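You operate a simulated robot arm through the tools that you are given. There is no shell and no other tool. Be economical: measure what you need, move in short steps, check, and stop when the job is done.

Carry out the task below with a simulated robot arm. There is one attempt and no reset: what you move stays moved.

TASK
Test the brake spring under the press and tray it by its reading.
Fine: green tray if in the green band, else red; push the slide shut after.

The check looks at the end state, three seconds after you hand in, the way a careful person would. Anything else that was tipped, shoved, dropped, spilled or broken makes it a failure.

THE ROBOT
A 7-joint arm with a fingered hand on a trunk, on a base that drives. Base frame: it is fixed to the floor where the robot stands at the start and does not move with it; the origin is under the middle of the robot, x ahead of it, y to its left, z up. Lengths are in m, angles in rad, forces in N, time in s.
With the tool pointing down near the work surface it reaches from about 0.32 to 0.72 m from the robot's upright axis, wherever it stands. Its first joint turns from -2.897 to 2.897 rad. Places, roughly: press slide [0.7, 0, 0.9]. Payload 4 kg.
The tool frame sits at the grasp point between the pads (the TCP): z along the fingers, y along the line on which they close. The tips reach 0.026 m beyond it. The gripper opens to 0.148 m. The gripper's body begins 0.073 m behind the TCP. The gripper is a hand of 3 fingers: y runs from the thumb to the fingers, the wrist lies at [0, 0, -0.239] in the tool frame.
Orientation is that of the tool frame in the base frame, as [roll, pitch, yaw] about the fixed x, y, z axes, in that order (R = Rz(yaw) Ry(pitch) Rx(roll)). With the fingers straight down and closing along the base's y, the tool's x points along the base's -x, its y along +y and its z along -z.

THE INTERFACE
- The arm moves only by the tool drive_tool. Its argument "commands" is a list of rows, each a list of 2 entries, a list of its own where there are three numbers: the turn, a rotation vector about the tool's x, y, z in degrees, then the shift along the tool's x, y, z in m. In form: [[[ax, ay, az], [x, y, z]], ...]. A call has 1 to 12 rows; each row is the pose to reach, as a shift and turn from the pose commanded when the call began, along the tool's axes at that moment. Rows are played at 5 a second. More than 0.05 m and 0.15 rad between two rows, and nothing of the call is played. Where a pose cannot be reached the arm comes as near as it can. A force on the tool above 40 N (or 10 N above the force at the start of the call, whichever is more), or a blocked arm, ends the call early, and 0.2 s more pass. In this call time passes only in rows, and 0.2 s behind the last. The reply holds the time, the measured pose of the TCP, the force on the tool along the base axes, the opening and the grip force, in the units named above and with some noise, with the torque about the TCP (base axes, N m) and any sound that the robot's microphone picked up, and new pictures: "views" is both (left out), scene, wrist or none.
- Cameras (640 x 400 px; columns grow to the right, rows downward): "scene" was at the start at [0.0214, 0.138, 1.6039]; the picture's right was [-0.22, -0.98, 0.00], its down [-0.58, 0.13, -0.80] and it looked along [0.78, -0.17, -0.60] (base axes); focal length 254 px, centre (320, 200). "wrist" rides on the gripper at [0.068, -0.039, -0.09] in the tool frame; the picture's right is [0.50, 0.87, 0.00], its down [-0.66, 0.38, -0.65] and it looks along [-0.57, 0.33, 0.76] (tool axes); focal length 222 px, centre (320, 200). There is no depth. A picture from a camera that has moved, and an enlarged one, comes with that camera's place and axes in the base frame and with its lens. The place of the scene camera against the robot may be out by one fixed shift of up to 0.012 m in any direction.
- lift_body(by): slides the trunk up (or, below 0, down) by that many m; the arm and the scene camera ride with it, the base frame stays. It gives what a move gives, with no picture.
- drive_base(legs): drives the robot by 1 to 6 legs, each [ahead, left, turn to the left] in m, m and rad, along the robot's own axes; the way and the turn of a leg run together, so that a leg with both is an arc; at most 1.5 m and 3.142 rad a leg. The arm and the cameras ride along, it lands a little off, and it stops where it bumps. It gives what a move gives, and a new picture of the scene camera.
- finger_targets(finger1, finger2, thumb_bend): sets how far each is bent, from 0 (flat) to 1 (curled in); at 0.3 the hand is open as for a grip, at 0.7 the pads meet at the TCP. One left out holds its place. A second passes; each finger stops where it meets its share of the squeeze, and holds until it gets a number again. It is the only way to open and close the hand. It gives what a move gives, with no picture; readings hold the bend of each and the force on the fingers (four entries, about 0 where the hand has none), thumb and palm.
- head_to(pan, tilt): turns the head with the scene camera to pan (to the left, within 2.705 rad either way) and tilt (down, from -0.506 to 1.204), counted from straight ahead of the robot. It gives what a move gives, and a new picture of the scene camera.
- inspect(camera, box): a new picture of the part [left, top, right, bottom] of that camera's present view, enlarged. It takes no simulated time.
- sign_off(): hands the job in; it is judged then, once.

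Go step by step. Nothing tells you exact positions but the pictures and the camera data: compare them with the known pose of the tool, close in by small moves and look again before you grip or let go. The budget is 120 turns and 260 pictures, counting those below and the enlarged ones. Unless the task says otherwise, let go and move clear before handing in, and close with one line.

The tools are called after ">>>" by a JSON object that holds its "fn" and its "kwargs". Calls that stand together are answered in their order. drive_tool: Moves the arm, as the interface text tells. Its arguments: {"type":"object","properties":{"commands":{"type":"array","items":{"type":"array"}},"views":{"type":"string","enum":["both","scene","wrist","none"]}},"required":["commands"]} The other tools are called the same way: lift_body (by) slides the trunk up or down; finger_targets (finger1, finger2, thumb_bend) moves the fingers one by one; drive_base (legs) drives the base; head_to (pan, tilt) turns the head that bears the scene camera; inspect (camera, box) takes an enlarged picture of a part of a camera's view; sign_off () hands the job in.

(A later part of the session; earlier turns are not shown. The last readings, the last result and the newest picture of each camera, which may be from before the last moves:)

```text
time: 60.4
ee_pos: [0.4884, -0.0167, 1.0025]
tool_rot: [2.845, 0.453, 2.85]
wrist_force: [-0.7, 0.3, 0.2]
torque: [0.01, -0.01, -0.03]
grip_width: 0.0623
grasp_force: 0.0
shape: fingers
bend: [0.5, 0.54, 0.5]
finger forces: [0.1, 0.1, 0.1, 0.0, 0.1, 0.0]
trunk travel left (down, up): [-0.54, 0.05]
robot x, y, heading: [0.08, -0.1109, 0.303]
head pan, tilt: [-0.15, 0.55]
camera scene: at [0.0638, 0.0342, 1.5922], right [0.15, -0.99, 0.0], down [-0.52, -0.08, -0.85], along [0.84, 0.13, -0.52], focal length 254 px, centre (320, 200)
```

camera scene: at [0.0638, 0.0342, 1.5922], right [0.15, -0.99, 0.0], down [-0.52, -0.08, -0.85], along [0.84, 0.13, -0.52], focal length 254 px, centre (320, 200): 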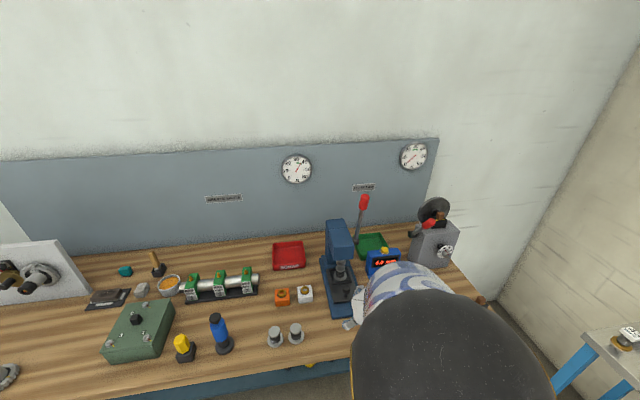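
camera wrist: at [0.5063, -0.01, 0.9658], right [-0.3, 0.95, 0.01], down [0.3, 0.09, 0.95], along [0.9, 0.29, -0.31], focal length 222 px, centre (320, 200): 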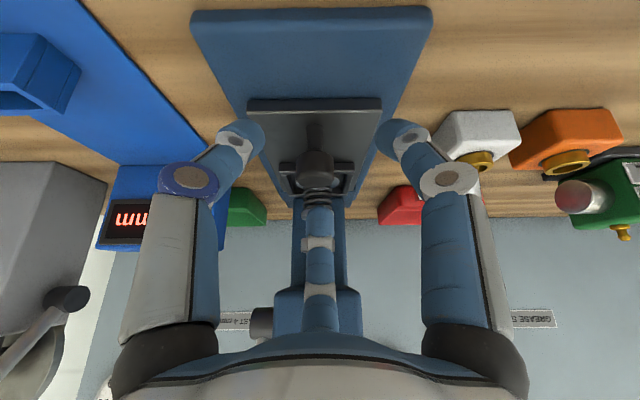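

Now move toward the knob from this better stance: first the lateral part, then look.

>>> {"fn": "drive_tool", "kwargs": {"commands": [[[0, 0, 0], [-0.03, 0.018, 0.01]], [[0, 0, 0], [-0.055, 0.032, 0.03]], [[0, 0, 0], [-0.066, 0.038, 0.06]], [[0, 0, 0], [-0.066, 0.038, 0.09]], [[0, 0, 0], [-0.066, 0.038, 0.12]], [[0, 0, 0], [-0.066, 0.038, 0.12]]], "views": "both"}}

```text
time: 61.8
ee_pos: [0.6102, 0.0235, 0.9384]
tool_rot: [2.845, 0.453, 2.852]
wrist_force: [0.8, 0.0, -0.7]
torque: [-0.01, -0.02, 0.0]
grip_width: 0.0624
grasp_force: 0.1
shape: fingers
bend: [0.5, 0.54, 0.5]
finger forces: [0.0, 0.0, 0.0, 0.0, 0.1, 0.1]
trunk travel left (down, up): [-0.54, 0.05]
robot x, y, heading: [0.0826, -0.1109, 0.31]
head pan, tilt: [-0.15, 0.55]
camera scene: at [0.0648, 0.0344, 1.5921], right [0.15, -0.99, 0.0], down [-0.52, -0.08, -0.85], along [0.84, 0.13, -0.52], focal length 254 px, centre (320, 200)
camera wrist: at [0.5018, -0.0111, 0.9772], right [-0.3, 0.95, 0.01], down [0.31, 0.09, 0.95], along [0.9, 0.29, -0.32], focal length 222 px, centre (320, 200)
```

scene: 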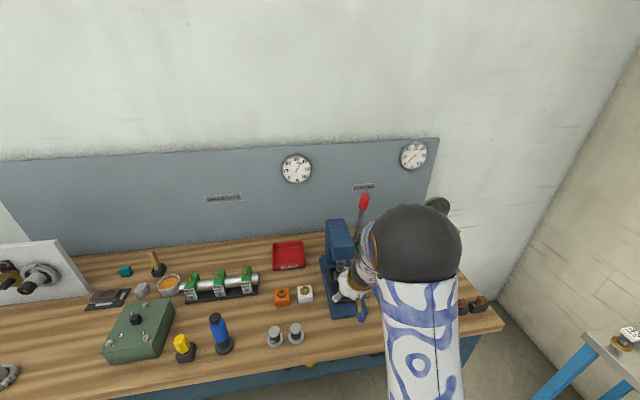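
wrist: 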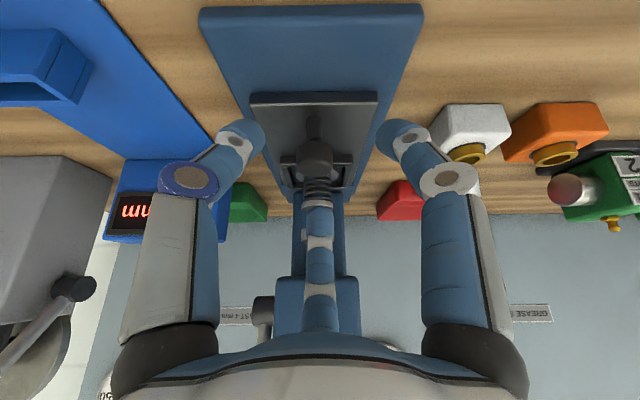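

Everything reachable here. Advance onto the knob.

>>> {"fn": "drive_tool", "kwargs": {"commands": [[[0, 0, 0], [0, 0, 0.02]], [[0, 0, 0], [0, -0.002, 0.035]], [[0, 0, 0], [0, -0.003, 0.046]], [[0, 0, 0], [0, -0.003, 0.046]]], "views": "wrist"}}

>>> {"fn": "inspect", "kwargs": {"camera": "scene", "box": [310, 210, 400, 330]}}

```text
time: 62.6
ee_pos: [0.6243, 0.0264, 0.9075]
tool_rot: [2.841, 0.459, 2.85]
wrist_force: [-27.1, -5.0, 37.2]
torque: [-0.48, 1.25, -0.44]
grip_width: 0.0629
grasp_force: 23.1
shape: fingers
bend: [0.49, 0.54, 0.49]
finger forces: [17.0, 0.0, 0.0, 0.0, 29.0, 0.1]
trunk travel left (down, up): [-0.54, 0.05]
robot x, y, heading: [0.0799, -0.1135, 0.302]
head pan, tilt: [-0.15, 0.55]
stopped in row 3: the force on the tool passed its limit at 54 N (the readings are from after the stop); the commanded pose is now the measured one
camera wrist: at [0.5167, -0.0082, 0.946], right [-0.3, 0.95, 0.01], down [0.3, 0.08, 0.95], along [0.91, 0.29, -0.31], focal length 222 px, centre (320, 200)
```

wrist: 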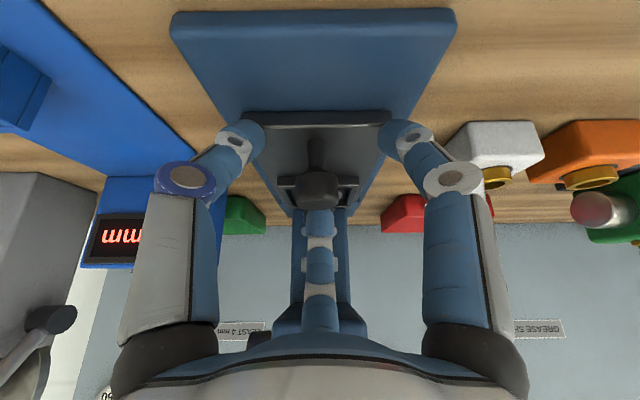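

```text
3.33 times, centred on (355, 270) of scene
camera zoom: at [0.0567, 0.0329, 1.5929], right [0.15, -0.99, 0.0], down [-0.51, -0.08, -0.86], along [0.84, 0.13, -0.52], focal length 845 px, centre (203, -33)
```

zoom: 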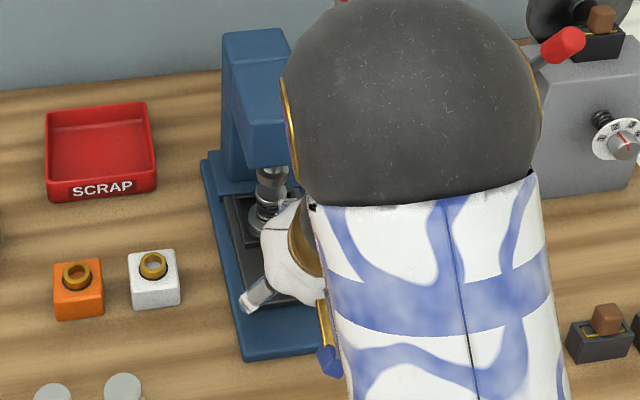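

Thumb and finger touched the slide plate. Back off slightly, narrow the fingers, and retry more shallowly.

>>> {"fn": "drive_tool", "kwargs": {"commands": [[[0, 0, 0], [0, 0, -0.01]], [[0, 0, 0], [0, 0, -0.022]], [[0, 0, 0], [0, 0, -0.022]]], "views": "none"}}

>>> {"fn": "finger_targets", "kwargs": {"finger1": 0.57, "finger2": 0.55, "thumb_bend": 0.57}}

>>> {"fn": "drive_tool", "kwargs": {"commands": [[[0, 0, 0], [0, 0, 0.008]], [[0, 0, 0], [0, 0, 0.016]], [[0, 0, 0], [0, 0, 0.016]]], "views": "wrist"}}

```text
time: 63.4
ee_pos: [0.6182, 0.0231, 0.923]
tool_rot: [2.843, 0.454, 2.851]
wrist_force: [-0.7, 0.4, -0.6]
torque: [-0.01, 0.0, 0.02]
grip_width: 0.0624
grasp_force: 0.0
shape: fingers
bend: [0.5, 0.54, 0.5]
finger forces: [0.1, 0.0, 0.0, 0.0, 0.1, 0.0]
trunk travel left (down, up): [-0.54, 0.05]
robot x, y, heading: [0.0819, -0.1104, 0.297]
head pan, tilt: [-0.15, 0.55]
```

```text
time: 64.4
ee_pos: [0.6189, 0.0231, 0.9236]
tool_rot: [2.843, 0.454, 2.85]
wrist_force: [0.5, 0.5, 1.1]
torque: [0.01, 0.01, -0.01]
grip_width: 0.043
grasp_force: 0.2
shape: fingers
bend: [0.56, 0.55, 0.56]
finger forces: [0.1, 0.0, 0.0, 0.0, 0.0, 0.1]
trunk travel left (down, up): [-0.54, 0.05]
robot x, y, heading: [0.0831, -0.1143, 0.301]
head pan, tilt: [-0.15, 0.55]
```

```text
time: 65.2
ee_pos: [0.6275, 0.0261, 0.9106]
tool_rot: [2.841, 0.456, 2.85]
wrist_force: [-0.1, 0.1, 1.1]
torque: [0.02, 0.02, 0.02]
grip_width: 0.0428
grasp_force: 0.2
shape: fingers
bend: [0.56, 0.55, 0.56]
finger forces: [0.1, 0.0, 0.0, 0.1, 0.1, 0.0]
trunk travel left (down, up): [-0.54, 0.05]
robot x, y, heading: [0.083, -0.1119, 0.304]
head pan, tilt: [-0.15, 0.55]
camera wrist: at [0.5193, -0.0081, 0.9482], right [-0.3, 0.95, 0.01], down [0.3, 0.09, 0.95], along [0.9, 0.29, -0.32], focal length 222 px, centre (320, 200)
```

wrist: 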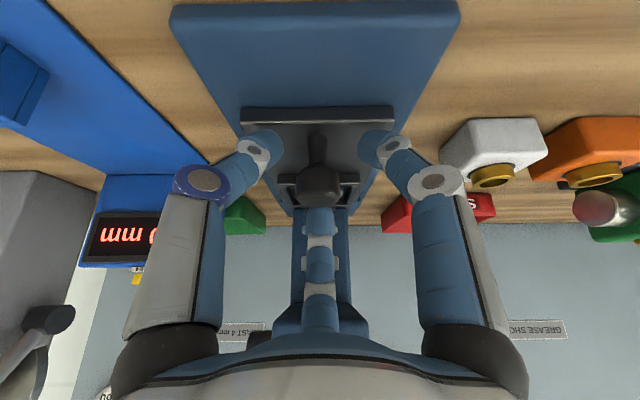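

Free of contact and the knob is between the tips. Close on it.

>>> {"fn": "finger_targets", "kwargs": {"finger1": 0.68, "finger2": 0.7, "thumb_bend": 0.68}}

>>> {"fn": "inspect", "kwargs": {"camera": "wrist", "box": [200, 80, 440, 260]}}

```text
time: 66.2
ee_pos: [0.6285, 0.0263, 0.9095]
tool_rot: [2.844, 0.455, 2.849]
wrist_force: [1.2, -1.1, -2.4]
torque: [-0.03, -0.02, 0.0]
grip_width: 0.0146
grasp_force: 6.2
shape: fingers
bend: [0.65, 0.64, 0.65]
finger forces: [2.6, 5.3, 0.1, 0.0, 4.9, 0.0]
trunk travel left (down, up): [-0.54, 0.05]
robot x, y, heading: [0.0791, -0.1112, 0.305]
head pan, tilt: [-0.15, 0.55]
```

```text
2.22 times, centred on (320, 170) of wrist
camera zoom: at [0.5194, -0.0082, 0.9482], right [-0.3, 0.95, 0.01], down [0.3, 0.09, 0.95], along [0.9, 0.29, -0.32], focal length 494 px, centre (320, 267)
```

zoom: 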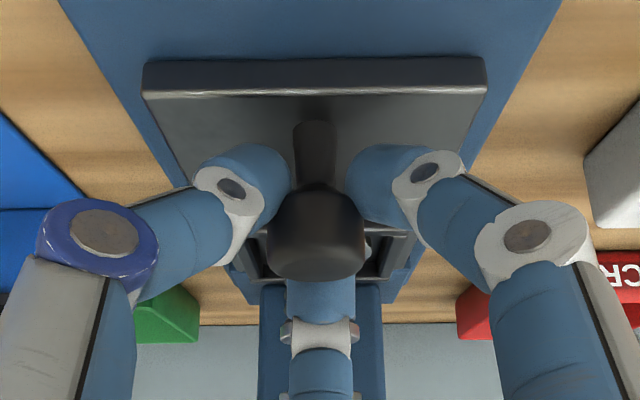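

Firm three-finger grip. Pull the slide out 5 cm.

>>> {"fn": "drive_tool", "kwargs": {"commands": [[[0, 0, 0], [0.009, -0.0052, -0.0061]], [[0, 0, 0], [0.018, -0.0103, -0.0123]], [[0, 0, 0], [0.028, -0.016, -0.0192]], [[0, 0, 0], [0.037, -0.0215, -0.0256]], [[0, 0, 0], [0.037, -0.0215, -0.0256]]], "views": "both"}}

```text
time: 67.4
ee_pos: [0.5791, 0.0106, 0.9102]
tool_rot: [2.842, 0.453, 2.85]
wrist_force: [-0.4, 0.1, -1.0]
torque: [0.01, 0.03, -0.05]
grip_width: 0.0143
grasp_force: 6.2
shape: fingers
bend: [0.65, 0.64, 0.65]
finger forces: [2.9, 5.0, 0.0, 0.0, 4.6, 0.1]
trunk travel left (down, up): [-0.54, 0.05]
robot x, y, heading: [0.0806, -0.1089, 0.31]
head pan, tilt: [-0.15, 0.55]
camera scene: at [0.0641, 0.0345, 1.5921], right [0.15, -0.99, 0.0], down [-0.52, -0.08, -0.85], along [0.84, 0.13, -0.52], focal length 254 px, centre (320, 200)
camera wrist: at [0.4713, -0.0242, 0.9478], right [-0.3, 0.95, 0.01], down [0.3, 0.09, 0.95], along [0.9, 0.29, -0.32], focal length 222 px, centre (320, 200)
```

scene: 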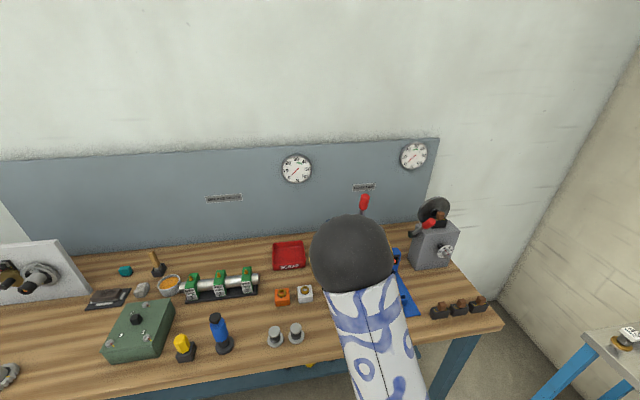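
wrist: 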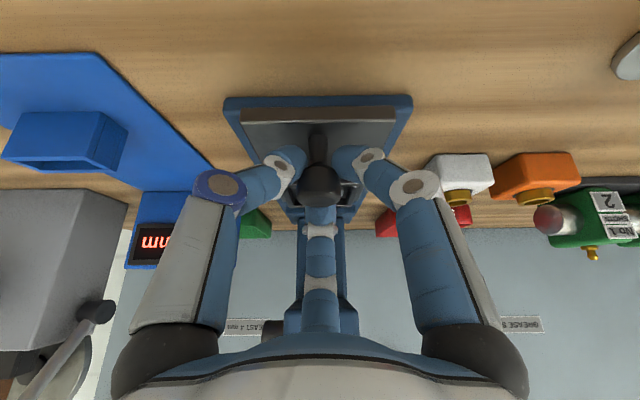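

The slide comes out with the grip. Pull another 5 cm.

>>> {"fn": "drive_tool", "kwargs": {"commands": [[[0, 0, 0], [0.009, -0.0052, -0.0061]], [[0, 0, 0], [0.018, -0.0103, -0.0123]], [[0, 0, 0], [0.028, -0.016, -0.0192]], [[0, 0, 0], [0.037, -0.0215, -0.0256]], [[0, 0, 0], [0.037, -0.0215, -0.0256]]], "views": "both"}}

```text
time: 68.6
ee_pos: [0.5313, -0.0031, 0.9107]
tool_rot: [2.844, 0.453, 2.851]
wrist_force: [1.3, -3.3, -2.4]
torque: [-0.07, -0.03, -0.05]
grip_width: 0.0142
grasp_force: 6.2
shape: fingers
bend: [0.65, 0.64, 0.65]
finger forces: [2.2, 4.7, 0.0, 0.1, 5.7, 0.1]
trunk travel left (down, up): [-0.54, 0.05]
robot x, y, heading: [0.0837, -0.1101, 0.305]
head pan, tilt: [-0.15, 0.55]
camera scene: at [0.0644, 0.034, 1.5921], right [0.15, -0.99, 0.0], down [-0.52, -0.08, -0.85], along [0.84, 0.13, -0.52], focal length 254 px, centre (320, 200)
camera wrist: at [0.4229, -0.0386, 0.9479], right [-0.3, 0.95, 0.01], down [0.3, 0.09, 0.95], along [0.9, 0.29, -0.32], focal length 222 px, centre (320, 200)
```

scene: 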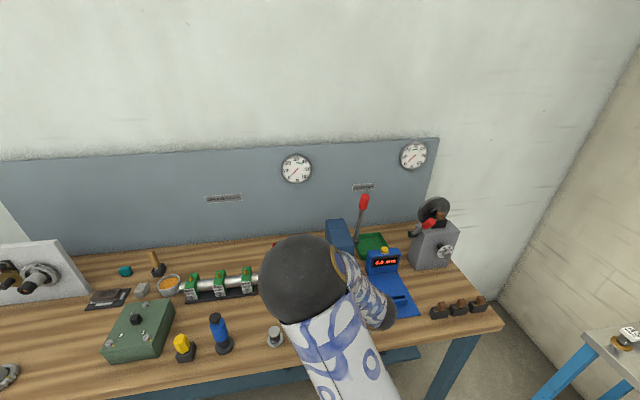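
wrist: 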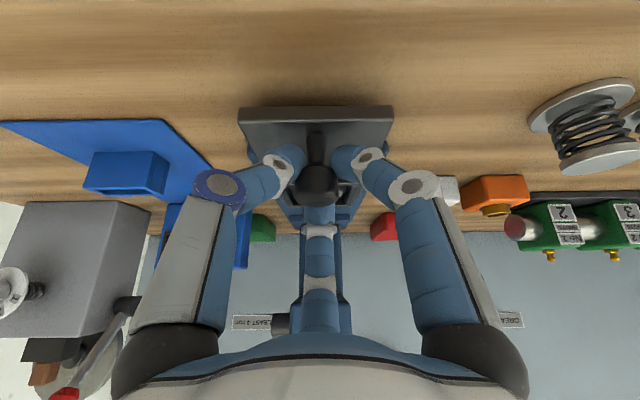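

Try a little further, gently, to find the stop.

>>> {"fn": "drive_tool", "kwargs": {"commands": [[[0, 0, 0], [0.0045, -0.0026, -0.0031]], [[0, 0, 0], [0.009, -0.0052, -0.0061]], [[0, 0, 0], [0.0135, -0.0078, -0.0092]], [[0, 0, 0], [0.0135, -0.0078, -0.0092]]], "views": "wrist"}}

```text
time: 69.6
ee_pos: [0.5147, -0.0099, 0.9099]
tool_rot: [2.842, 0.453, 2.851]
wrist_force: [1.7, -2.7, 0.1]
torque: [-0.06, -0.06, -0.01]
grip_width: 0.0136
grasp_force: 5.9
shape: fingers
bend: [0.65, 0.64, 0.65]
finger forces: [2.0, 5.0, 0.1, 0.0, 4.7, 0.0]
trunk travel left (down, up): [-0.54, 0.05]
robot x, y, heading: [0.0796, -0.1128, 0.301]
head pan, tilt: [-0.15, 0.55]
camera wrist: at [0.4059, -0.0441, 0.9474], right [-0.3, 0.95, 0.01], down [0.3, 0.08, 0.95], along [0.9, 0.29, -0.32], focal length 222 px, centre (320, 200)
```

wrist: 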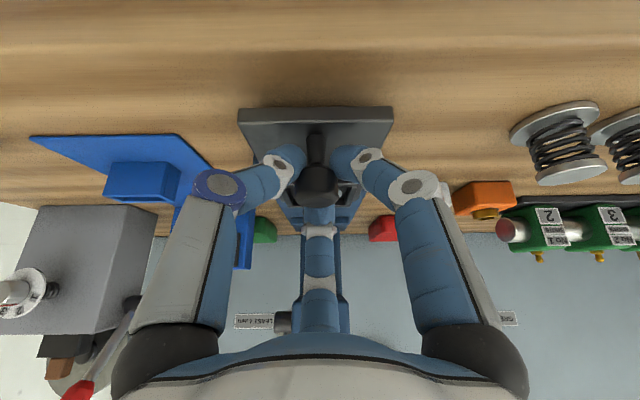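

Slide out ~12 cm; the spring should be clear of the head. Open and withdraw along the tool axis.

>>> {"fn": "finger_targets", "kwargs": {"finger1": 0.52, "finger2": 0.54, "thumb_bend": 0.52}}

>>> {"fn": "drive_tool", "kwargs": {"commands": [[[0, 0, 0], [0, 0, -0.03]], [[0, 0, 0], [0, 0, -0.06]], [[0, 0, 0], [-0.02, 0.012, -0.09]], [[0, 0, 0], [-0.04, 0.023, -0.11]], [[0, 0, 0], [-0.07, 0.04, -0.13]], [[0, 0, 0], [-0.07, 0.04, -0.13]]], "views": "both"}}

```text
time: 70.6
ee_pos: [0.5135, -0.0107, 0.9098]
tool_rot: [2.842, 0.455, 2.85]
wrist_force: [-0.4, 0.2, 0.0]
torque: [-0.02, 0.02, 0.03]
grip_width: 0.0545
grasp_force: 0.3
shape: fingers
bend: [0.52, 0.54, 0.52]
finger forces: [0.1, 0.0, 0.0, 0.0, 0.6, 0.0]
trunk travel left (down, up): [-0.54, 0.05]
robot x, y, heading: [0.0794, -0.1074, 0.309]
head pan, tilt: [-0.15, 0.55]
```

```text
time: 72.0
ee_pos: [0.5174, -0.0128, 1.0645]
tool_rot: [2.841, 0.454, 2.849]
wrist_force: [-0.3, -0.2, 0.3]
torque: [-0.04, 0.02, -0.02]
grip_width: 0.0557
grasp_force: 0.1
shape: fingers
bend: [0.52, 0.54, 0.52]
finger forces: [0.0, 0.1, 0.0, 0.0, 0.0, 0.0]
out of reach, approached as far as the arm can: row 1, 2, 3
trunk travel left (down, up): [-0.54, 0.05]
robot x, y, heading: [0.0819, -0.1113, 0.303]
head pan, tilt: [-0.15, 0.55]
camera scene: at [0.0643, 0.034, 1.5921], right [0.15, -0.99, 0.0], down [-0.52, -0.08, -0.85], along [0.84, 0.13, -0.52], focal length 254 px, centre (320, 200)
camera wrist: at [0.4088, -0.0459, 1.1015], right [-0.3, 0.95, 0.01], down [0.3, 0.09, 0.95], along [0.9, 0.29, -0.32], focal length 222 px, centre (320, 200)
```

scene: 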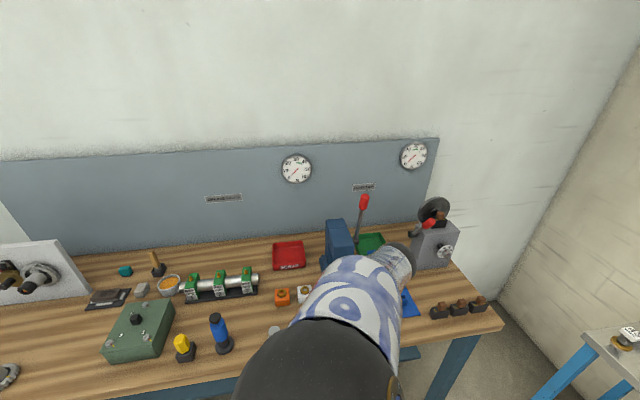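
wrist: 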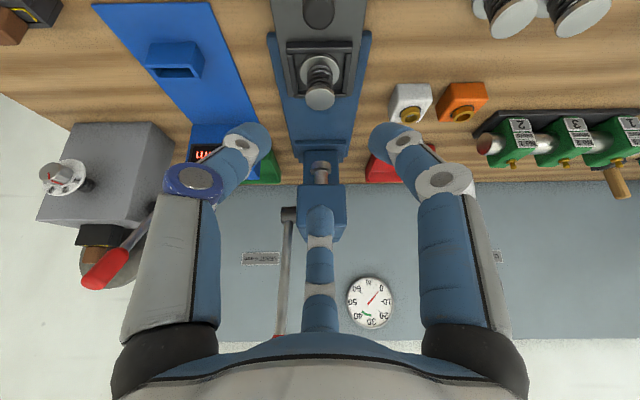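

The spring stands in the nest, now clear of the head. Zoom in to size it.

>>> {"fn": "inspect", "kwargs": {"camera": "wrist", "box": [260, 0, 380, 180]}}

```text
2.22 times, centred on (320, 90) of wrist
camera zoom: at [0.4088, -0.0459, 1.1015], right [-0.3, 0.95, 0.01], down [0.3, 0.09, 0.95], along [0.9, 0.29, -0.32], focal length 494 px, centre (320, 444)
```

zoom: 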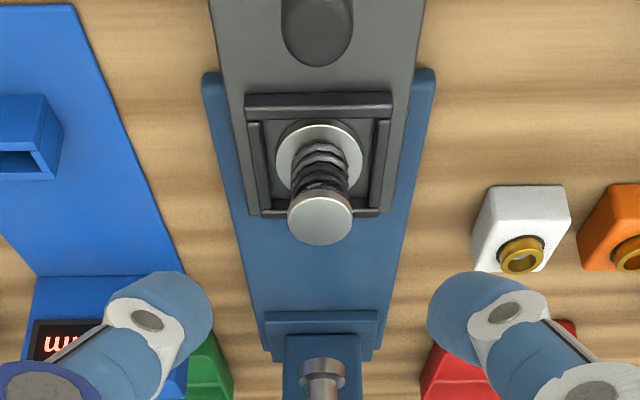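

Cap ≈34 mm wide, top at z≈0.91, at about (0.606, 0.017). Open moderately, reduce tilt to ~15° and move above it.

>>> {"fn": "finger_targets", "kwargs": {"finger1": 0.45, "finger2": 0.45, "thumb_bend": 0.45}}

>>> {"fn": "drive_tool", "kwargs": {"commands": [[[2, 3.4, 0], [-0.004, 0.003, 0.02]], [[4, 6.8, 0], [-0.008, 0.006, 0.045]], [[6, 10.3, 0], [-0.011, 0.008, 0.075]], [[7.9, 13.7, 0], [-0.0143, 0.011, 0.1]], [[7.9, 13.7, 0], [-0.0143, 0.011, 0.1]]], "views": "both"}}

```text
time: 73.0
ee_pos: [0.5162, -0.0114, 1.0641]
tool_rot: [2.845, 0.455, 2.849]
wrist_force: [0.4, -0.2, 0.0]
torque: [0.01, -0.02, -0.01]
grip_width: 0.078
grasp_force: 0.0
shape: fingers
bend: [0.45, 0.45, 0.45]
finger forces: [0.1, 0.0, 0.0, 0.0, 0.0, 0.0]
trunk travel left (down, up): [-0.54, 0.05]
robot x, y, heading: [0.08, -0.1145, 0.303]
head pan, tilt: [-0.15, 0.55]
```

```text
time: 74.2
ee_pos: [0.5796, 0.0111, 0.9871]
tool_rot: [3.001, 0.219, 2.906]
wrist_force: [-0.1, 0.1, -0.2]
torque: [-0.01, 0.02, 0.02]
grip_width: 0.0782
grasp_force: 0.1
shape: fingers
bend: [0.45, 0.45, 0.45]
finger forces: [0.1, 0.0, 0.1, 0.1, 0.1, 0.0]
trunk travel left (down, up): [-0.54, 0.05]
robot x, y, heading: [0.0823, -0.1115, 0.307]
head pan, tilt: [-0.15, 0.55]
camera scene: at [0.0643, 0.0344, 1.5921], right [0.15, -0.99, 0.0], down [-0.52, -0.08, -0.85], along [0.84, 0.13, -0.52], focal length 254 px, centre (320, 200)
camera wrist: at [0.4851, -0.0189, 1.0539], right [-0.3, 0.95, 0.01], down [0.54, 0.16, 0.83], along [0.79, 0.25, -0.56], focal length 222 px, centre (320, 200)
```

scene: 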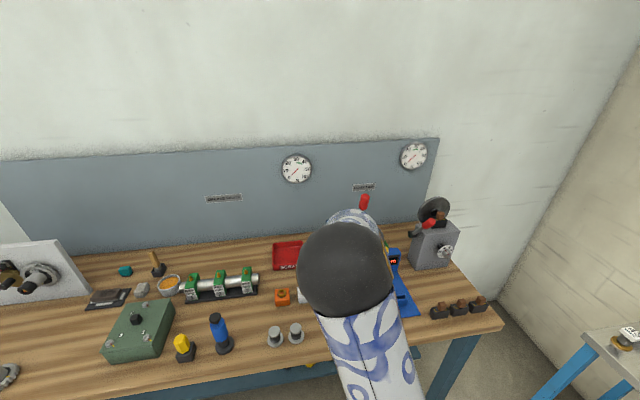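
wrist: 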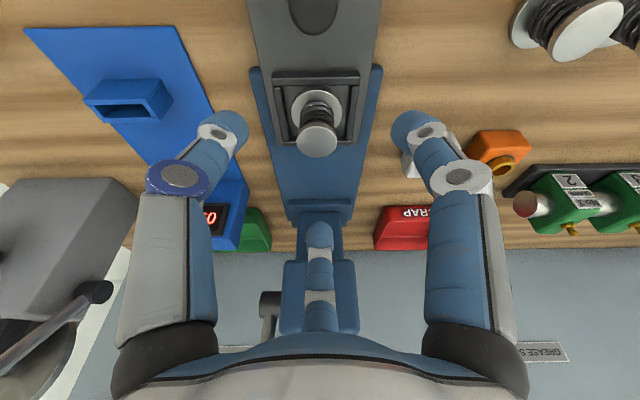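

Cap centre re-measured at (0.591, 0.013, 0.922). Descend around it.

>>> {"fn": "drive_tool", "kwargs": {"commands": [[[0, 0, 0], [0.0074, -0.0043, 0.02]], [[0, 0, 0], [0.0074, -0.0043, 0.045]], [[0, 0, 0], [0.0074, -0.0043, 0.065]], [[0, 0, 0], [0.0074, -0.0043, 0.076]], [[0, 0, 0], [0.0074, -0.0043, 0.076]]], "views": "wrist"}}

```text
time: 75.4
ee_pos: [0.5907, 0.0153, 0.9101]
tool_rot: [3.0, 0.219, 2.906]
wrist_force: [-0.5, 0.7, -0.6]
torque: [0.02, -0.01, -0.03]
grip_width: 0.0784
grasp_force: 0.8
shape: fingers
bend: [0.45, 0.45, 0.45]
finger forces: [0.1, 0.0, 0.1, 0.1, 0.1, 0.1]
trunk travel left (down, up): [-0.54, 0.05]
robot x, y, heading: [0.0809, -0.1093, 0.309]
head pan, tilt: [-0.15, 0.55]
camera wrist: at [0.4965, -0.0141, 0.9775], right [-0.3, 0.95, 0.01], down [0.54, 0.16, 0.83], along [0.79, 0.25, -0.56], focal length 222 px, centre (320, 200)
```

wrist: 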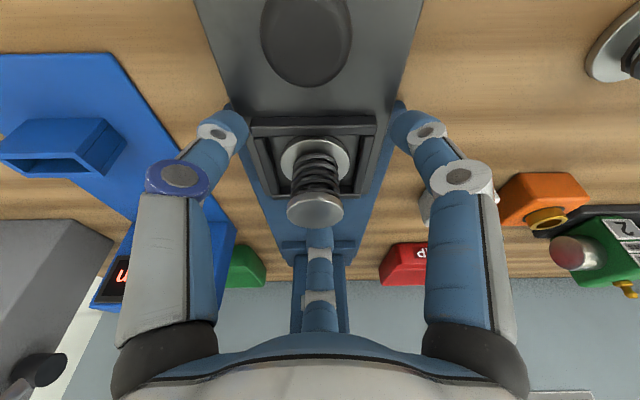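

Cap centred. Close gently.

>>> {"fn": "finger_targets", "kwargs": {"finger1": 0.58, "finger2": 0.58, "thumb_bend": 0.58}}

>>> {"fn": "inspect", "kwargs": {"camera": "wrist", "box": [200, 80, 440, 280]}}

```text
time: 76.4
ee_pos: [0.591, 0.0138, 0.9124]
tool_rot: [2.998, 0.221, 2.904]
wrist_force: [5.3, -11.9, 11.5]
torque: [-0.7, -0.05, 0.28]
grip_width: 0.0608
grasp_force: 12.3
shape: fingers
bend: [0.53, 0.56, 0.51]
finger forces: [6.6, 0.3, 0.1, 0.0, 17.7, 0.1]
trunk travel left (down, up): [-0.54, 0.05]
robot x, y, heading: [0.0822, -0.1135, 0.303]
head pan, tilt: [-0.15, 0.55]
```

```text
2.00 times, centred on (320, 180) of wrist
camera zoom: at [0.4967, -0.0157, 0.9783], right [-0.3, 0.95, 0.01], down [0.54, 0.16, 0.83], along [0.79, 0.25, -0.56], focal length 444 px, centre (320, 240)
```

zoom: 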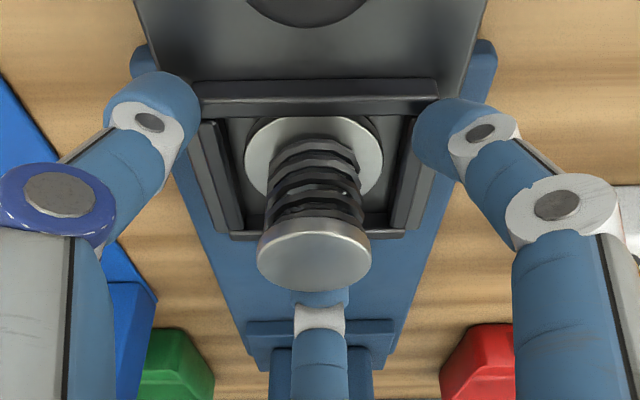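

Thumb and finger met the nest frame; open, rise 2 cm and close on the upper part of the spring instead.

>>> {"fn": "finger_targets", "kwargs": {"finger1": 0.46, "finger2": 0.46, "thumb_bend": 0.46}}

>>> {"fn": "drive_tool", "kwargs": {"commands": [[[0, 0, 0], [0, 0, -0.01]], [[0, 0, 0], [0.001, -0.0005, -0.022]], [[0, 0, 0], [0.001, -0.0005, -0.022]]], "views": "none"}}

>>> {"fn": "finger_targets", "kwargs": {"finger1": 0.58, "finger2": 0.58, "thumb_bend": 0.58}}

>>> {"fn": "inspect", "kwargs": {"camera": "wrist", "box": [200, 80, 440, 280]}}

```text
time: 77.4
ee_pos: [0.5905, 0.0167, 0.9103]
tool_rot: [3.0, 0.22, 2.907]
wrist_force: [0.8, -1.7, 2.0]
torque: [-0.09, 0.02, 0.02]
grip_width: 0.0758
grasp_force: 0.5
shape: fingers
bend: [0.46, 0.46, 0.46]
finger forces: [0.0, 0.0, 0.0, 0.0, 1.2, 0.0]
trunk travel left (down, up): [-0.54, 0.05]
robot x, y, heading: [0.0833, -0.1164, 0.307]
head pan, tilt: [-0.15, 0.55]
```

```text
time: 78.2
ee_pos: [0.584, 0.0153, 0.9319]
tool_rot: [3.002, 0.22, 2.908]
wrist_force: [0.5, 0.0, 0.0]
torque: [0.0, -0.01, 0.04]
grip_width: 0.0753
grasp_force: 0.1
shape: fingers
bend: [0.46, 0.46, 0.46]
finger forces: [0.0, 0.0, 0.0, 0.0, 0.0, 0.0]
trunk travel left (down, up): [-0.54, 0.05]
robot x, y, heading: [0.0808, -0.1115, 0.305]
head pan, tilt: [-0.15, 0.55]
```

```text
time: 79.2
ee_pos: [0.5839, 0.0141, 0.931]
tool_rot: [2.998, 0.219, 2.905]
wrist_force: [0.6, 1.4, 0.0]
torque: [-0.03, -0.03, -0.01]
grip_width: 0.0394
grasp_force: 0.7
shape: fingers
bend: [0.57, 0.56, 0.57]
finger forces: [0.1, 0.9, 0.0, 0.1, 0.0, 0.0]
trunk travel left (down, up): [-0.54, 0.05]
robot x, y, heading: [0.0809, -0.1113, 0.305]
head pan, tilt: [-0.15, 0.55]
```

```text
2.00 times, centred on (320, 180) of wrist
camera zoom: at [0.4901, -0.0152, 0.9983], right [-0.3, 0.95, 0.01], down [0.54, 0.16, 0.83], along [0.79, 0.25, -0.56], focal length 444 px, centre (320, 240)
```

zoom: 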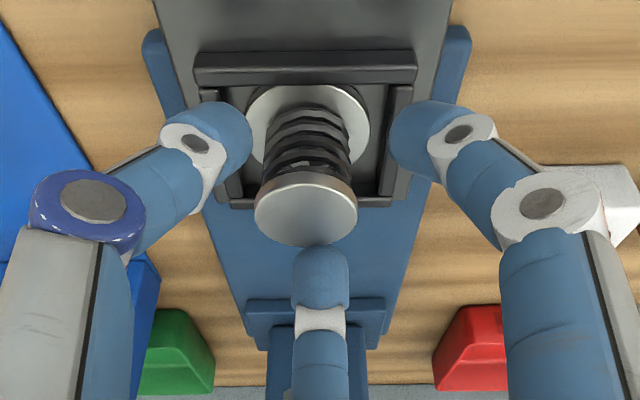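

Rear finger is touching the cap first; open a hair, shift ~5 mm to centre, then close.

>>> {"fn": "finger_targets", "kwargs": {"finger1": 0.53, "finger2": 0.52, "thumb_bend": 0.53}}

>>> {"fn": "drive_tool", "kwargs": {"commands": [[[0, 0, 0], [-0.001, -0.003, 0.002]], [[0, 0, 0], [-0.003, -0.004, 0.004]], [[0, 0, 0], [-0.003, -0.004, 0.004]]], "views": "none"}}

>>> {"fn": "finger_targets", "kwargs": {"finger1": 0.66, "finger2": 0.66, "thumb_bend": 0.66}}

>>> {"fn": "inspect", "kwargs": {"camera": "wrist", "box": [200, 80, 440, 280]}}

```text
time: 80.2
ee_pos: [0.5842, 0.0143, 0.9316]
tool_rot: [2.999, 0.218, 2.905]
wrist_force: [-0.1, 0.0, 0.3]
torque: [0.04, -0.03, -0.01]
grip_width: 0.0517
grasp_force: 0.0
shape: fingers
bend: [0.53, 0.52, 0.53]
finger forces: [0.0, 0.1, 0.0, 0.1, 0.1, 0.0]
trunk travel left (down, up): [-0.54, 0.05]
robot x, y, heading: [0.0789, -0.1132, 0.304]
head pan, tilt: [-0.15, 0.55]
```

```text
time: 81.0
ee_pos: [0.5873, 0.0104, 0.9272]
tool_rot: [3.001, 0.22, 2.906]
wrist_force: [0.3, -0.3, 0.1]
torque: [0.0, 0.01, 0.01]
grip_width: 0.0513
grasp_force: 0.0
shape: fingers
bend: [0.53, 0.52, 0.53]
finger forces: [0.0, 0.0, 0.0, 0.0, 0.0, 0.0]
trunk travel left (down, up): [-0.54, 0.05]
robot x, y, heading: [0.0805, -0.1126, 0.3]
head pan, tilt: [-0.15, 0.55]
```

```text
time: 82.0
ee_pos: [0.5874, 0.0106, 0.9281]
tool_rot: [3.0, 0.219, 2.905]
wrist_force: [3.7, 1.1, 2.7]
torque: [0.04, -0.13, 0.02]
grip_width: 0.0184
grasp_force: 5.4
shape: fingers
bend: [0.63, 0.59, 0.64]
finger forces: [2.4, 6.5, 0.0, 0.1, 2.6, 0.0]
trunk travel left (down, up): [-0.54, 0.05]
robot x, y, heading: [0.0813, -0.1101, 0.304]
head pan, tilt: [-0.15, 0.55]
```

```text
2.00 times, centred on (320, 180) of wrist
camera zoom: at [0.4932, -0.0194, 0.995], right [-0.3, 0.95, 0.01], down [0.54, 0.16, 0.83], along [0.79, 0.25, -0.56], focal length 444 px, centre (320, 240)
```

zoom: 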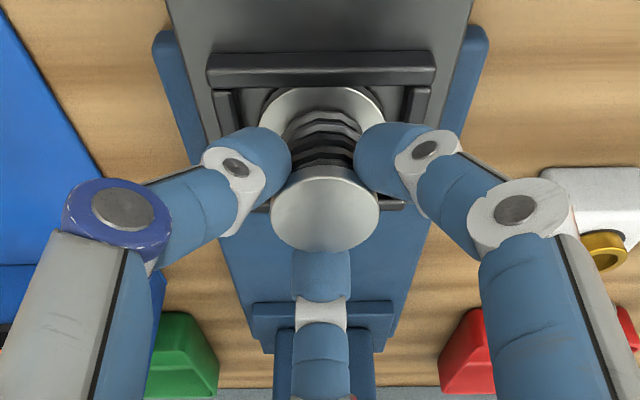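

Solid grip beneath the cap. Lift straight up.

>>> {"fn": "drive_tool", "kwargs": {"commands": [[[0, 0, 0], [-0.0022, 0.0013, -0.0097]], [[0, 0, 0], [-0.0056, 0.0032, -0.024]], [[0, 0, 0], [-0.01, 0.006, -0.048]], [[0, 0, 0], [-0.0134, 0.008, -0.08]], [[0, 0, 0], [-0.0134, 0.008, -0.11]], [[0, 0, 0], [-0.0134, 0.008, -0.11]]], "views": "both"}}

```text
time: 83.4
ee_pos: [0.5748, 0.0067, 1.0367]
tool_rot: [3.0, 0.221, 2.906]
wrist_force: [-0.2, -0.2, -1.6]
torque: [-0.02, 0.01, -0.02]
grip_width: 0.019
grasp_force: 5.6
shape: fingers
bend: [0.63, 0.6, 0.64]
finger forces: [3.2, 5.0, 0.1, 0.0, 3.4, 0.0]
trunk travel left (down, up): [-0.54, 0.05]
robot x, y, heading: [0.0796, -0.1135, 0.307]
head pan, tilt: [-0.15, 0.55]
camera scene: at [0.0644, 0.0344, 1.5921], right [0.15, -0.99, 0.0], down [-0.52, -0.08, -0.85], along [0.84, 0.13, -0.52], focal length 254 px, centre (320, 200)
camera wrist: at [0.4808, -0.0244, 1.1043], right [-0.3, 0.95, 0.01], down [0.54, 0.16, 0.83], along [0.79, 0.25, -0.56], focal length 222 px, centre (320, 200)
```

scene: 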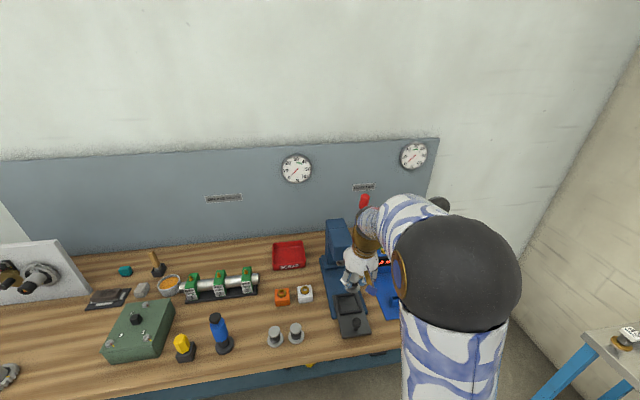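
wrist: 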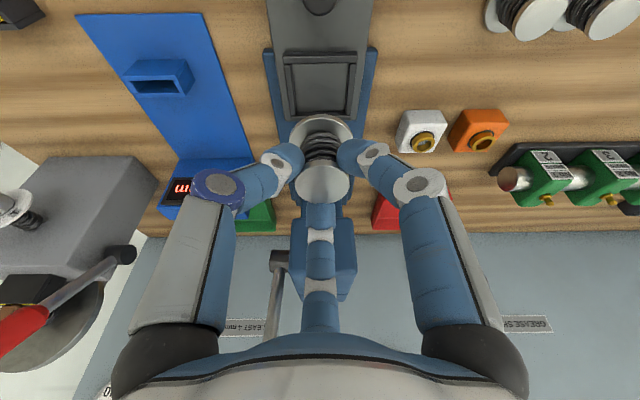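

Spring is in hand. Next, the green tray at about (0.90, −0.065). I'll raise and shift the hand right to clear the lever, before driving closer.

>>> {"fn": "drive_tool", "kwargs": {"commands": [[[0, 0, 0], [-0.01, 0.006, -0.043]], [[0, 0, 0], [-0.0202, 0.0117, -0.087]], [[0, 0, 0], [-0.042, -0.026, -0.087]], [[0, 0, 0], [-0.064, -0.064, -0.087]], [[0, 0, 0], [-0.086, -0.102, -0.087]], [[0, 0, 0], [-0.108, -0.14, -0.087]], [[0, 0, 0], [-0.108, -0.14, -0.087]]], "views": "both"}}

```text
time: 85.0
ee_pos: [0.6286, -0.1662, 1.1258]
tool_rot: [3.0, 0.221, 2.905]
wrist_force: [0.3, -0.4, -0.9]
torque: [0.07, -0.01, -0.03]
grip_width: 0.0186
grasp_force: 5.9
shape: fingers
bend: [0.63, 0.6, 0.64]
finger forces: [3.3, 4.8, 0.0, 0.0, 3.3, 0.0]
trunk travel left (down, up): [-0.54, 0.05]
robot x, y, heading: [0.0833, -0.1111, 0.3]
head pan, tilt: [-0.15, 0.55]
camera scene: at [0.0644, 0.0343, 1.5921], right [0.15, -0.99, 0.0], down [-0.52, -0.08, -0.85], along [0.84, 0.13, -0.52], focal length 254 px, centre (320, 200)
camera wrist: at [0.5343, -0.1957, 1.1943], right [-0.3, 0.95, 0.01], down [0.54, 0.16, 0.83], along [0.79, 0.25, -0.56], focal length 222 px, centre (320, 200)
```

scene: 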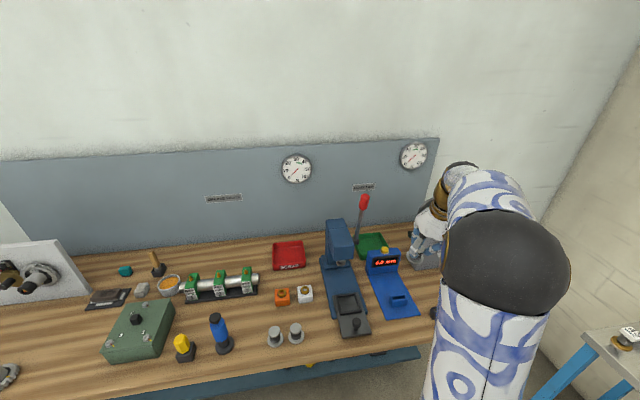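
wrist: 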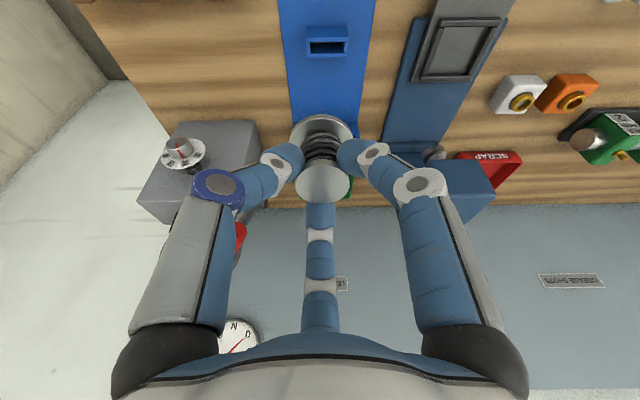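

Hand is right of the lever. Drive forward ~0.1 m.

>>> {"fn": "drive_base", "kwargs": {"legs": [[0.105, -0.01, 0]]}}

>>> {"fn": "head_to", "kwargs": {"pan": -0.35, "tilt": 0.65}}

>>> {"fn": "drive_tool", "kwargs": {"commands": [[[0, 0, 0], [0, 0, 0]]], "views": "wrist"}}

```text
time: 86.2
ee_pos: [0.7332, -0.1447, 1.127]
tool_rot: [3.0, 0.221, 2.905]
wrist_force: [-1.2, -0.5, -0.9]
torque: [-0.03, 0.04, -0.02]
grip_width: 0.0191
grasp_force: 6.3
shape: fingers
bend: [0.63, 0.6, 0.64]
finger forces: [3.2, 4.9, 0.0, 0.0, 3.4, 0.1]
trunk travel left (down, up): [-0.54, 0.05]
robot x, y, heading: [0.1862, -0.0882, 0.303]
head pan, tilt: [-0.15, 0.55]
camera scene: at [0.1695, 0.0563, 1.5921], right [0.15, -0.99, 0.0], down [-0.52, -0.08, -0.85], along [0.84, 0.13, -0.52], focal length 254 px, centre (320, 200)
```

scene: 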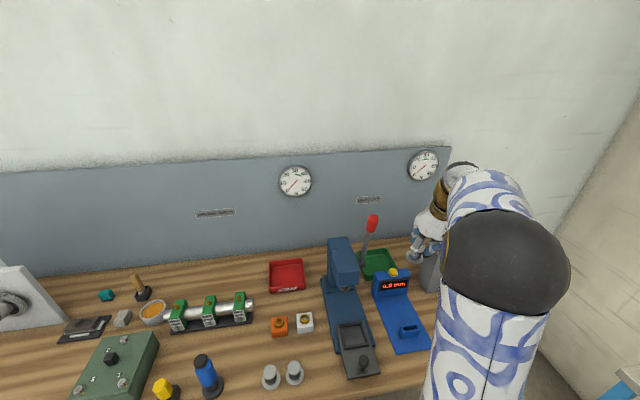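

```text
time: 86.9
ee_pos: [0.731, -0.1434, 1.1261]
tool_rot: [3.001, 0.221, 2.903]
wrist_force: [0.4, -0.4, -0.7]
torque: [0.0, -0.02, 0.01]
grip_width: 0.0189
grasp_force: 5.3
shape: fingers
bend: [0.63, 0.6, 0.64]
finger forces: [3.2, 4.9, 0.0, 0.0, 3.4, 0.0]
trunk travel left (down, up): [-0.54, 0.05]
robot x, y, heading: [0.1832, -0.0906, 0.305]
head pan, tilt: [-0.351, 0.649]
camera scene: at [0.1664, 0.0384, 1.5833], right [-0.05, -1.0, 0.0], down [-0.6, 0.03, -0.8], along [0.8, -0.04, -0.6], focal length 254 px, centre (320, 200)
```

scene: 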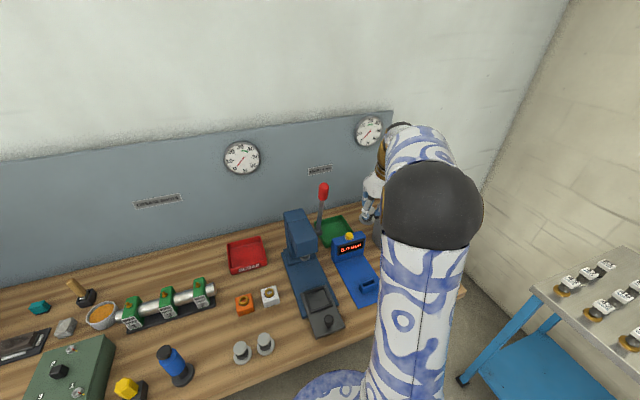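

```text
time: 87.3
ee_pos: [0.7334, -0.1448, 1.1276]
tool_rot: [3.001, 0.22, 2.904]
wrist_force: [-0.6, 0.1, -0.1]
torque: [0.0, -0.01, -0.02]
grip_width: 0.0188
grasp_force: 5.6
shape: fingers
bend: [0.63, 0.6, 0.64]
finger forces: [3.2, 5.0, 0.0, 0.1, 3.4, 0.1]
trunk travel left (down, up): [-0.54, 0.05]
robot x, y, heading: [0.1865, -0.0924, 0.298]
head pan, tilt: [-0.351, 0.649]
camera wrist: at [0.6379, -0.1744, 1.1942], right [-0.3, 0.95, 0.01], down [0.54, 0.16, 0.83], along [0.79, 0.25, -0.56], focal length 222 px, centre (320, 200)
```

wrist: 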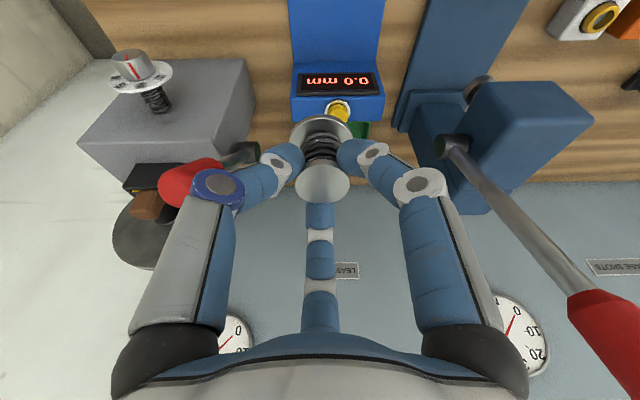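

The grinder's red handle is close to the hand's right. Zoom in to judge clearance.

>>> {"fn": "inspect", "kwargs": {"camera": "scene", "box": [280, 110, 460, 290]}}

>>> {"fn": "inspect", "kwargs": {"camera": "wrist", "box": [100, 40, 400, 260]}}

```text
2.22 times, centred on (370, 200) of scene
camera zoom: at [0.1664, 0.0383, 1.5833], right [-0.05, -1.0, 0.0], down [-0.6, 0.03, -0.8], along [0.8, -0.04, -0.6], focal length 564 px, centre (209, 200)
```

zoom: 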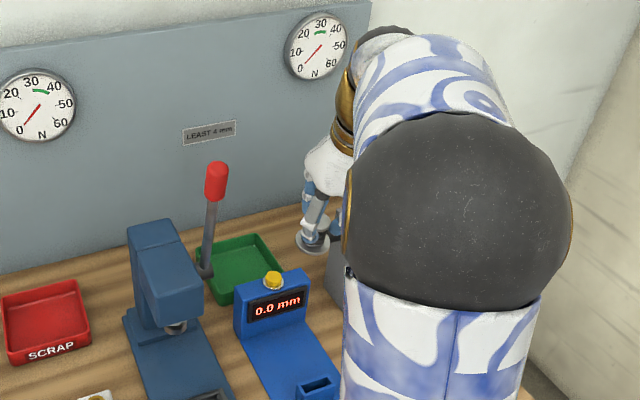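

```text
1.82 times, centred on (250, 150) of wrist
camera zoom: at [0.6379, -0.1744, 1.1942], right [-0.3, 0.95, 0.01], down [0.54, 0.16, 0.83], along [0.79, 0.25, -0.56], focal length 404 px, centre (447, 291)
```

zoom: 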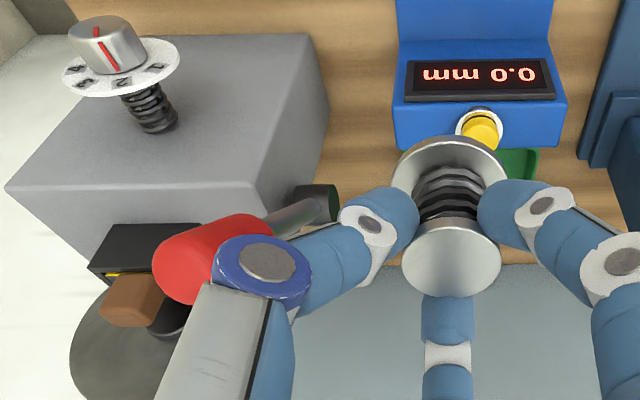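

Rechecked: the grinder handle is farther right/back (l≈−0.5), so clearance is fine. Move over the green tray at height.

>>> {"fn": "drive_tool", "kwargs": {"commands": [[[0, 0, 0], [-0.03, 0.023, 0.01]], [[0, 0, 0], [-0.06, 0.046, 0.02]], [[0, 0, 0], [-0.09, 0.069, 0.03]], [[0, 0, 0], [-0.12, 0.092, 0.04]], [[0, 0, 0], [-0.151, 0.1144, 0.0505]], [[0, 0, 0], [-0.151, 0.1144, 0.0505]]], "views": "both"}}

>>> {"fn": "inspect", "kwargs": {"camera": "scene", "box": [280, 110, 460, 290]}}

```text
time: 88.7
ee_pos: [0.9114, -0.0633, 1.1274]
tool_rot: [3.0, 0.217, 2.903]
wrist_force: [0.0, -1.0, -2.3]
torque: [-0.02, 0.0, 0.0]
grip_width: 0.0189
grasp_force: 6.1
shape: fingers
bend: [0.63, 0.6, 0.64]
finger forces: [3.1, 4.6, 0.0, 0.0, 3.1, 0.0]
trunk travel left (down, up): [-0.54, 0.05]
robot x, y, heading: [0.1839, -0.0899, 0.302]
head pan, tilt: [-0.351, 0.649]
camera scene: at [0.1662, 0.0384, 1.5834], right [-0.05, -1.0, 0.0], down [-0.6, 0.03, -0.8], along [0.8, -0.04, -0.6], focal length 254 px, centre (320, 200)
camera wrist: at [0.8179, -0.0934, 1.1948], right [-0.3, 0.95, 0.01], down [0.54, 0.16, 0.83], along [0.79, 0.25, -0.56], focal length 222 px, centre (320, 200)
```

scene: 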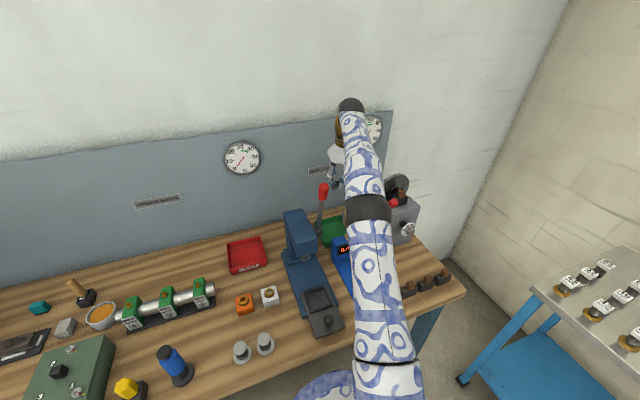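
wrist: 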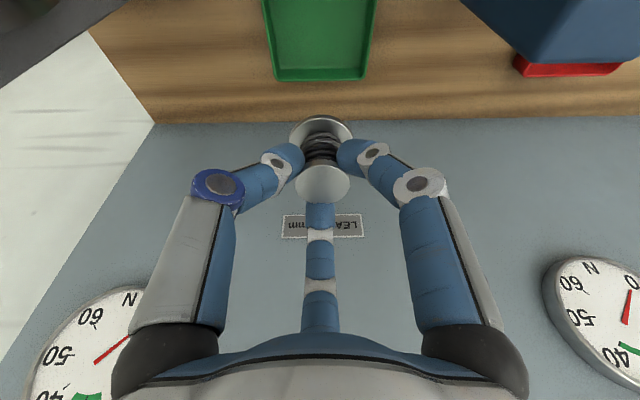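

```text
2.22 times, centred on (370, 200) of scene
camera zoom: at [0.1662, 0.0384, 1.5834], right [-0.05, -1.0, 0.0], down [-0.6, 0.03, -0.8], along [0.8, -0.04, -0.6], focal length 564 px, centre (209, 200)
```

zoom: 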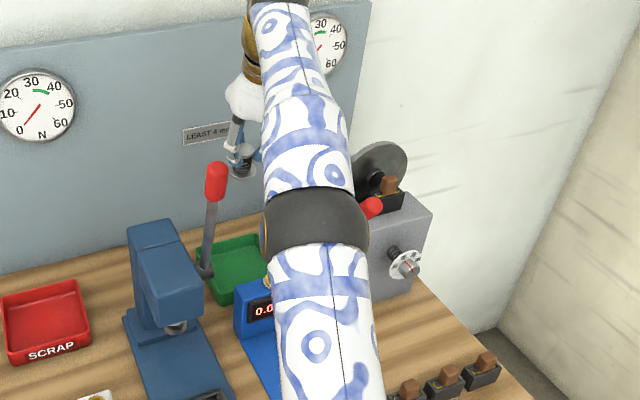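

Centred over the green tray. Descend in stages.

>>> {"fn": "drive_tool", "kwargs": {"commands": [[[0, 0, 0], [0.009, -0.0052, 0.039]], [[0, 0, 0], [0.018, -0.0104, 0.077]], [[0, 0, 0], [0.027, -0.0155, 0.116]], [[0, 0, 0], [0.034, -0.0194, 0.145]], [[0, 0, 0], [0.034, -0.0194, 0.145]]], "views": "both"}}

>>> {"fn": "inspect", "kwargs": {"camera": "scene", "box": [280, 130, 440, 270]}}

```text
time: 89.9
ee_pos: [0.9092, -0.0634, 0.9756]
tool_rot: [3.0, 0.219, 2.904]
wrist_force: [0.9, 0.2, -0.4]
torque: [-0.04, 0.02, 0.02]
grip_width: 0.0192
grasp_force: 5.5
shape: fingers
bend: [0.63, 0.6, 0.64]
finger forces: [3.2, 4.7, 0.1, 0.0, 3.0, 0.0]
trunk travel left (down, up): [-0.54, 0.05]
robot x, y, heading: [0.1896, -0.0908, 0.303]
head pan, tilt: [-0.351, 0.649]
camera scene: at [0.1665, 0.0384, 1.5833], right [-0.05, -1.0, 0.0], down [-0.6, 0.03, -0.8], along [0.8, -0.04, -0.6], focal length 254 px, centre (320, 200)
camera wrist: at [0.8156, -0.0937, 1.0437], right [-0.3, 0.95, 0.01], down [0.54, 0.16, 0.83], along [0.79, 0.25, -0.56], focal length 222 px, centre (320, 200)
```

scene: 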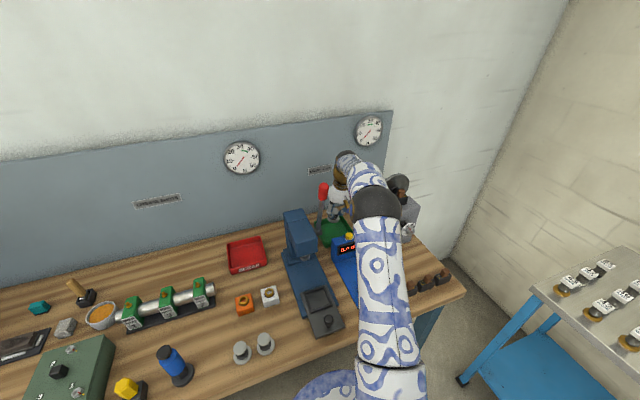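
wrist: 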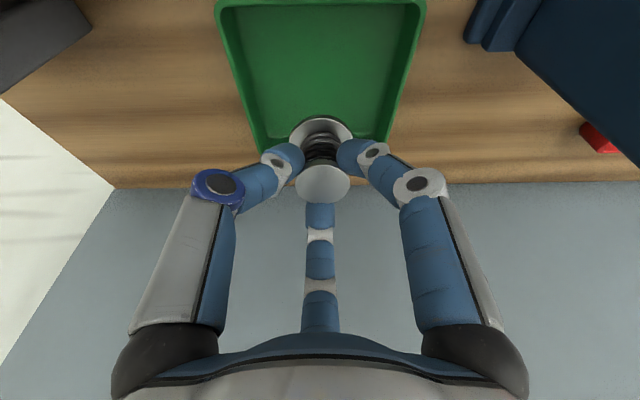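

```text
2.86 times, centred on (360, 200) of scene
camera zoom: at [0.1665, 0.0384, 1.5833], right [-0.05, -1.0, 0.0], down [-0.6, 0.03, -0.8], along [0.8, -0.04, -0.6], focal length 724 px, centre (206, 200)
```

zoom: 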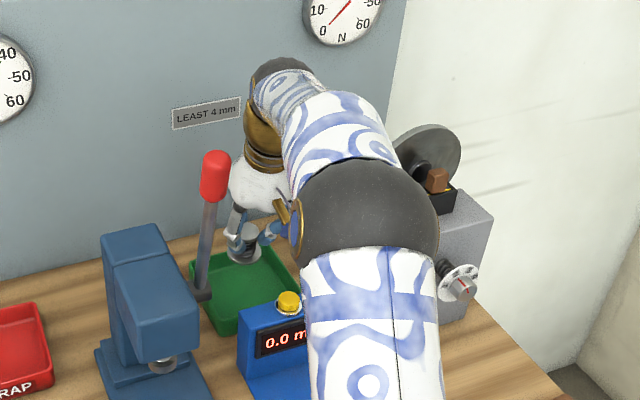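

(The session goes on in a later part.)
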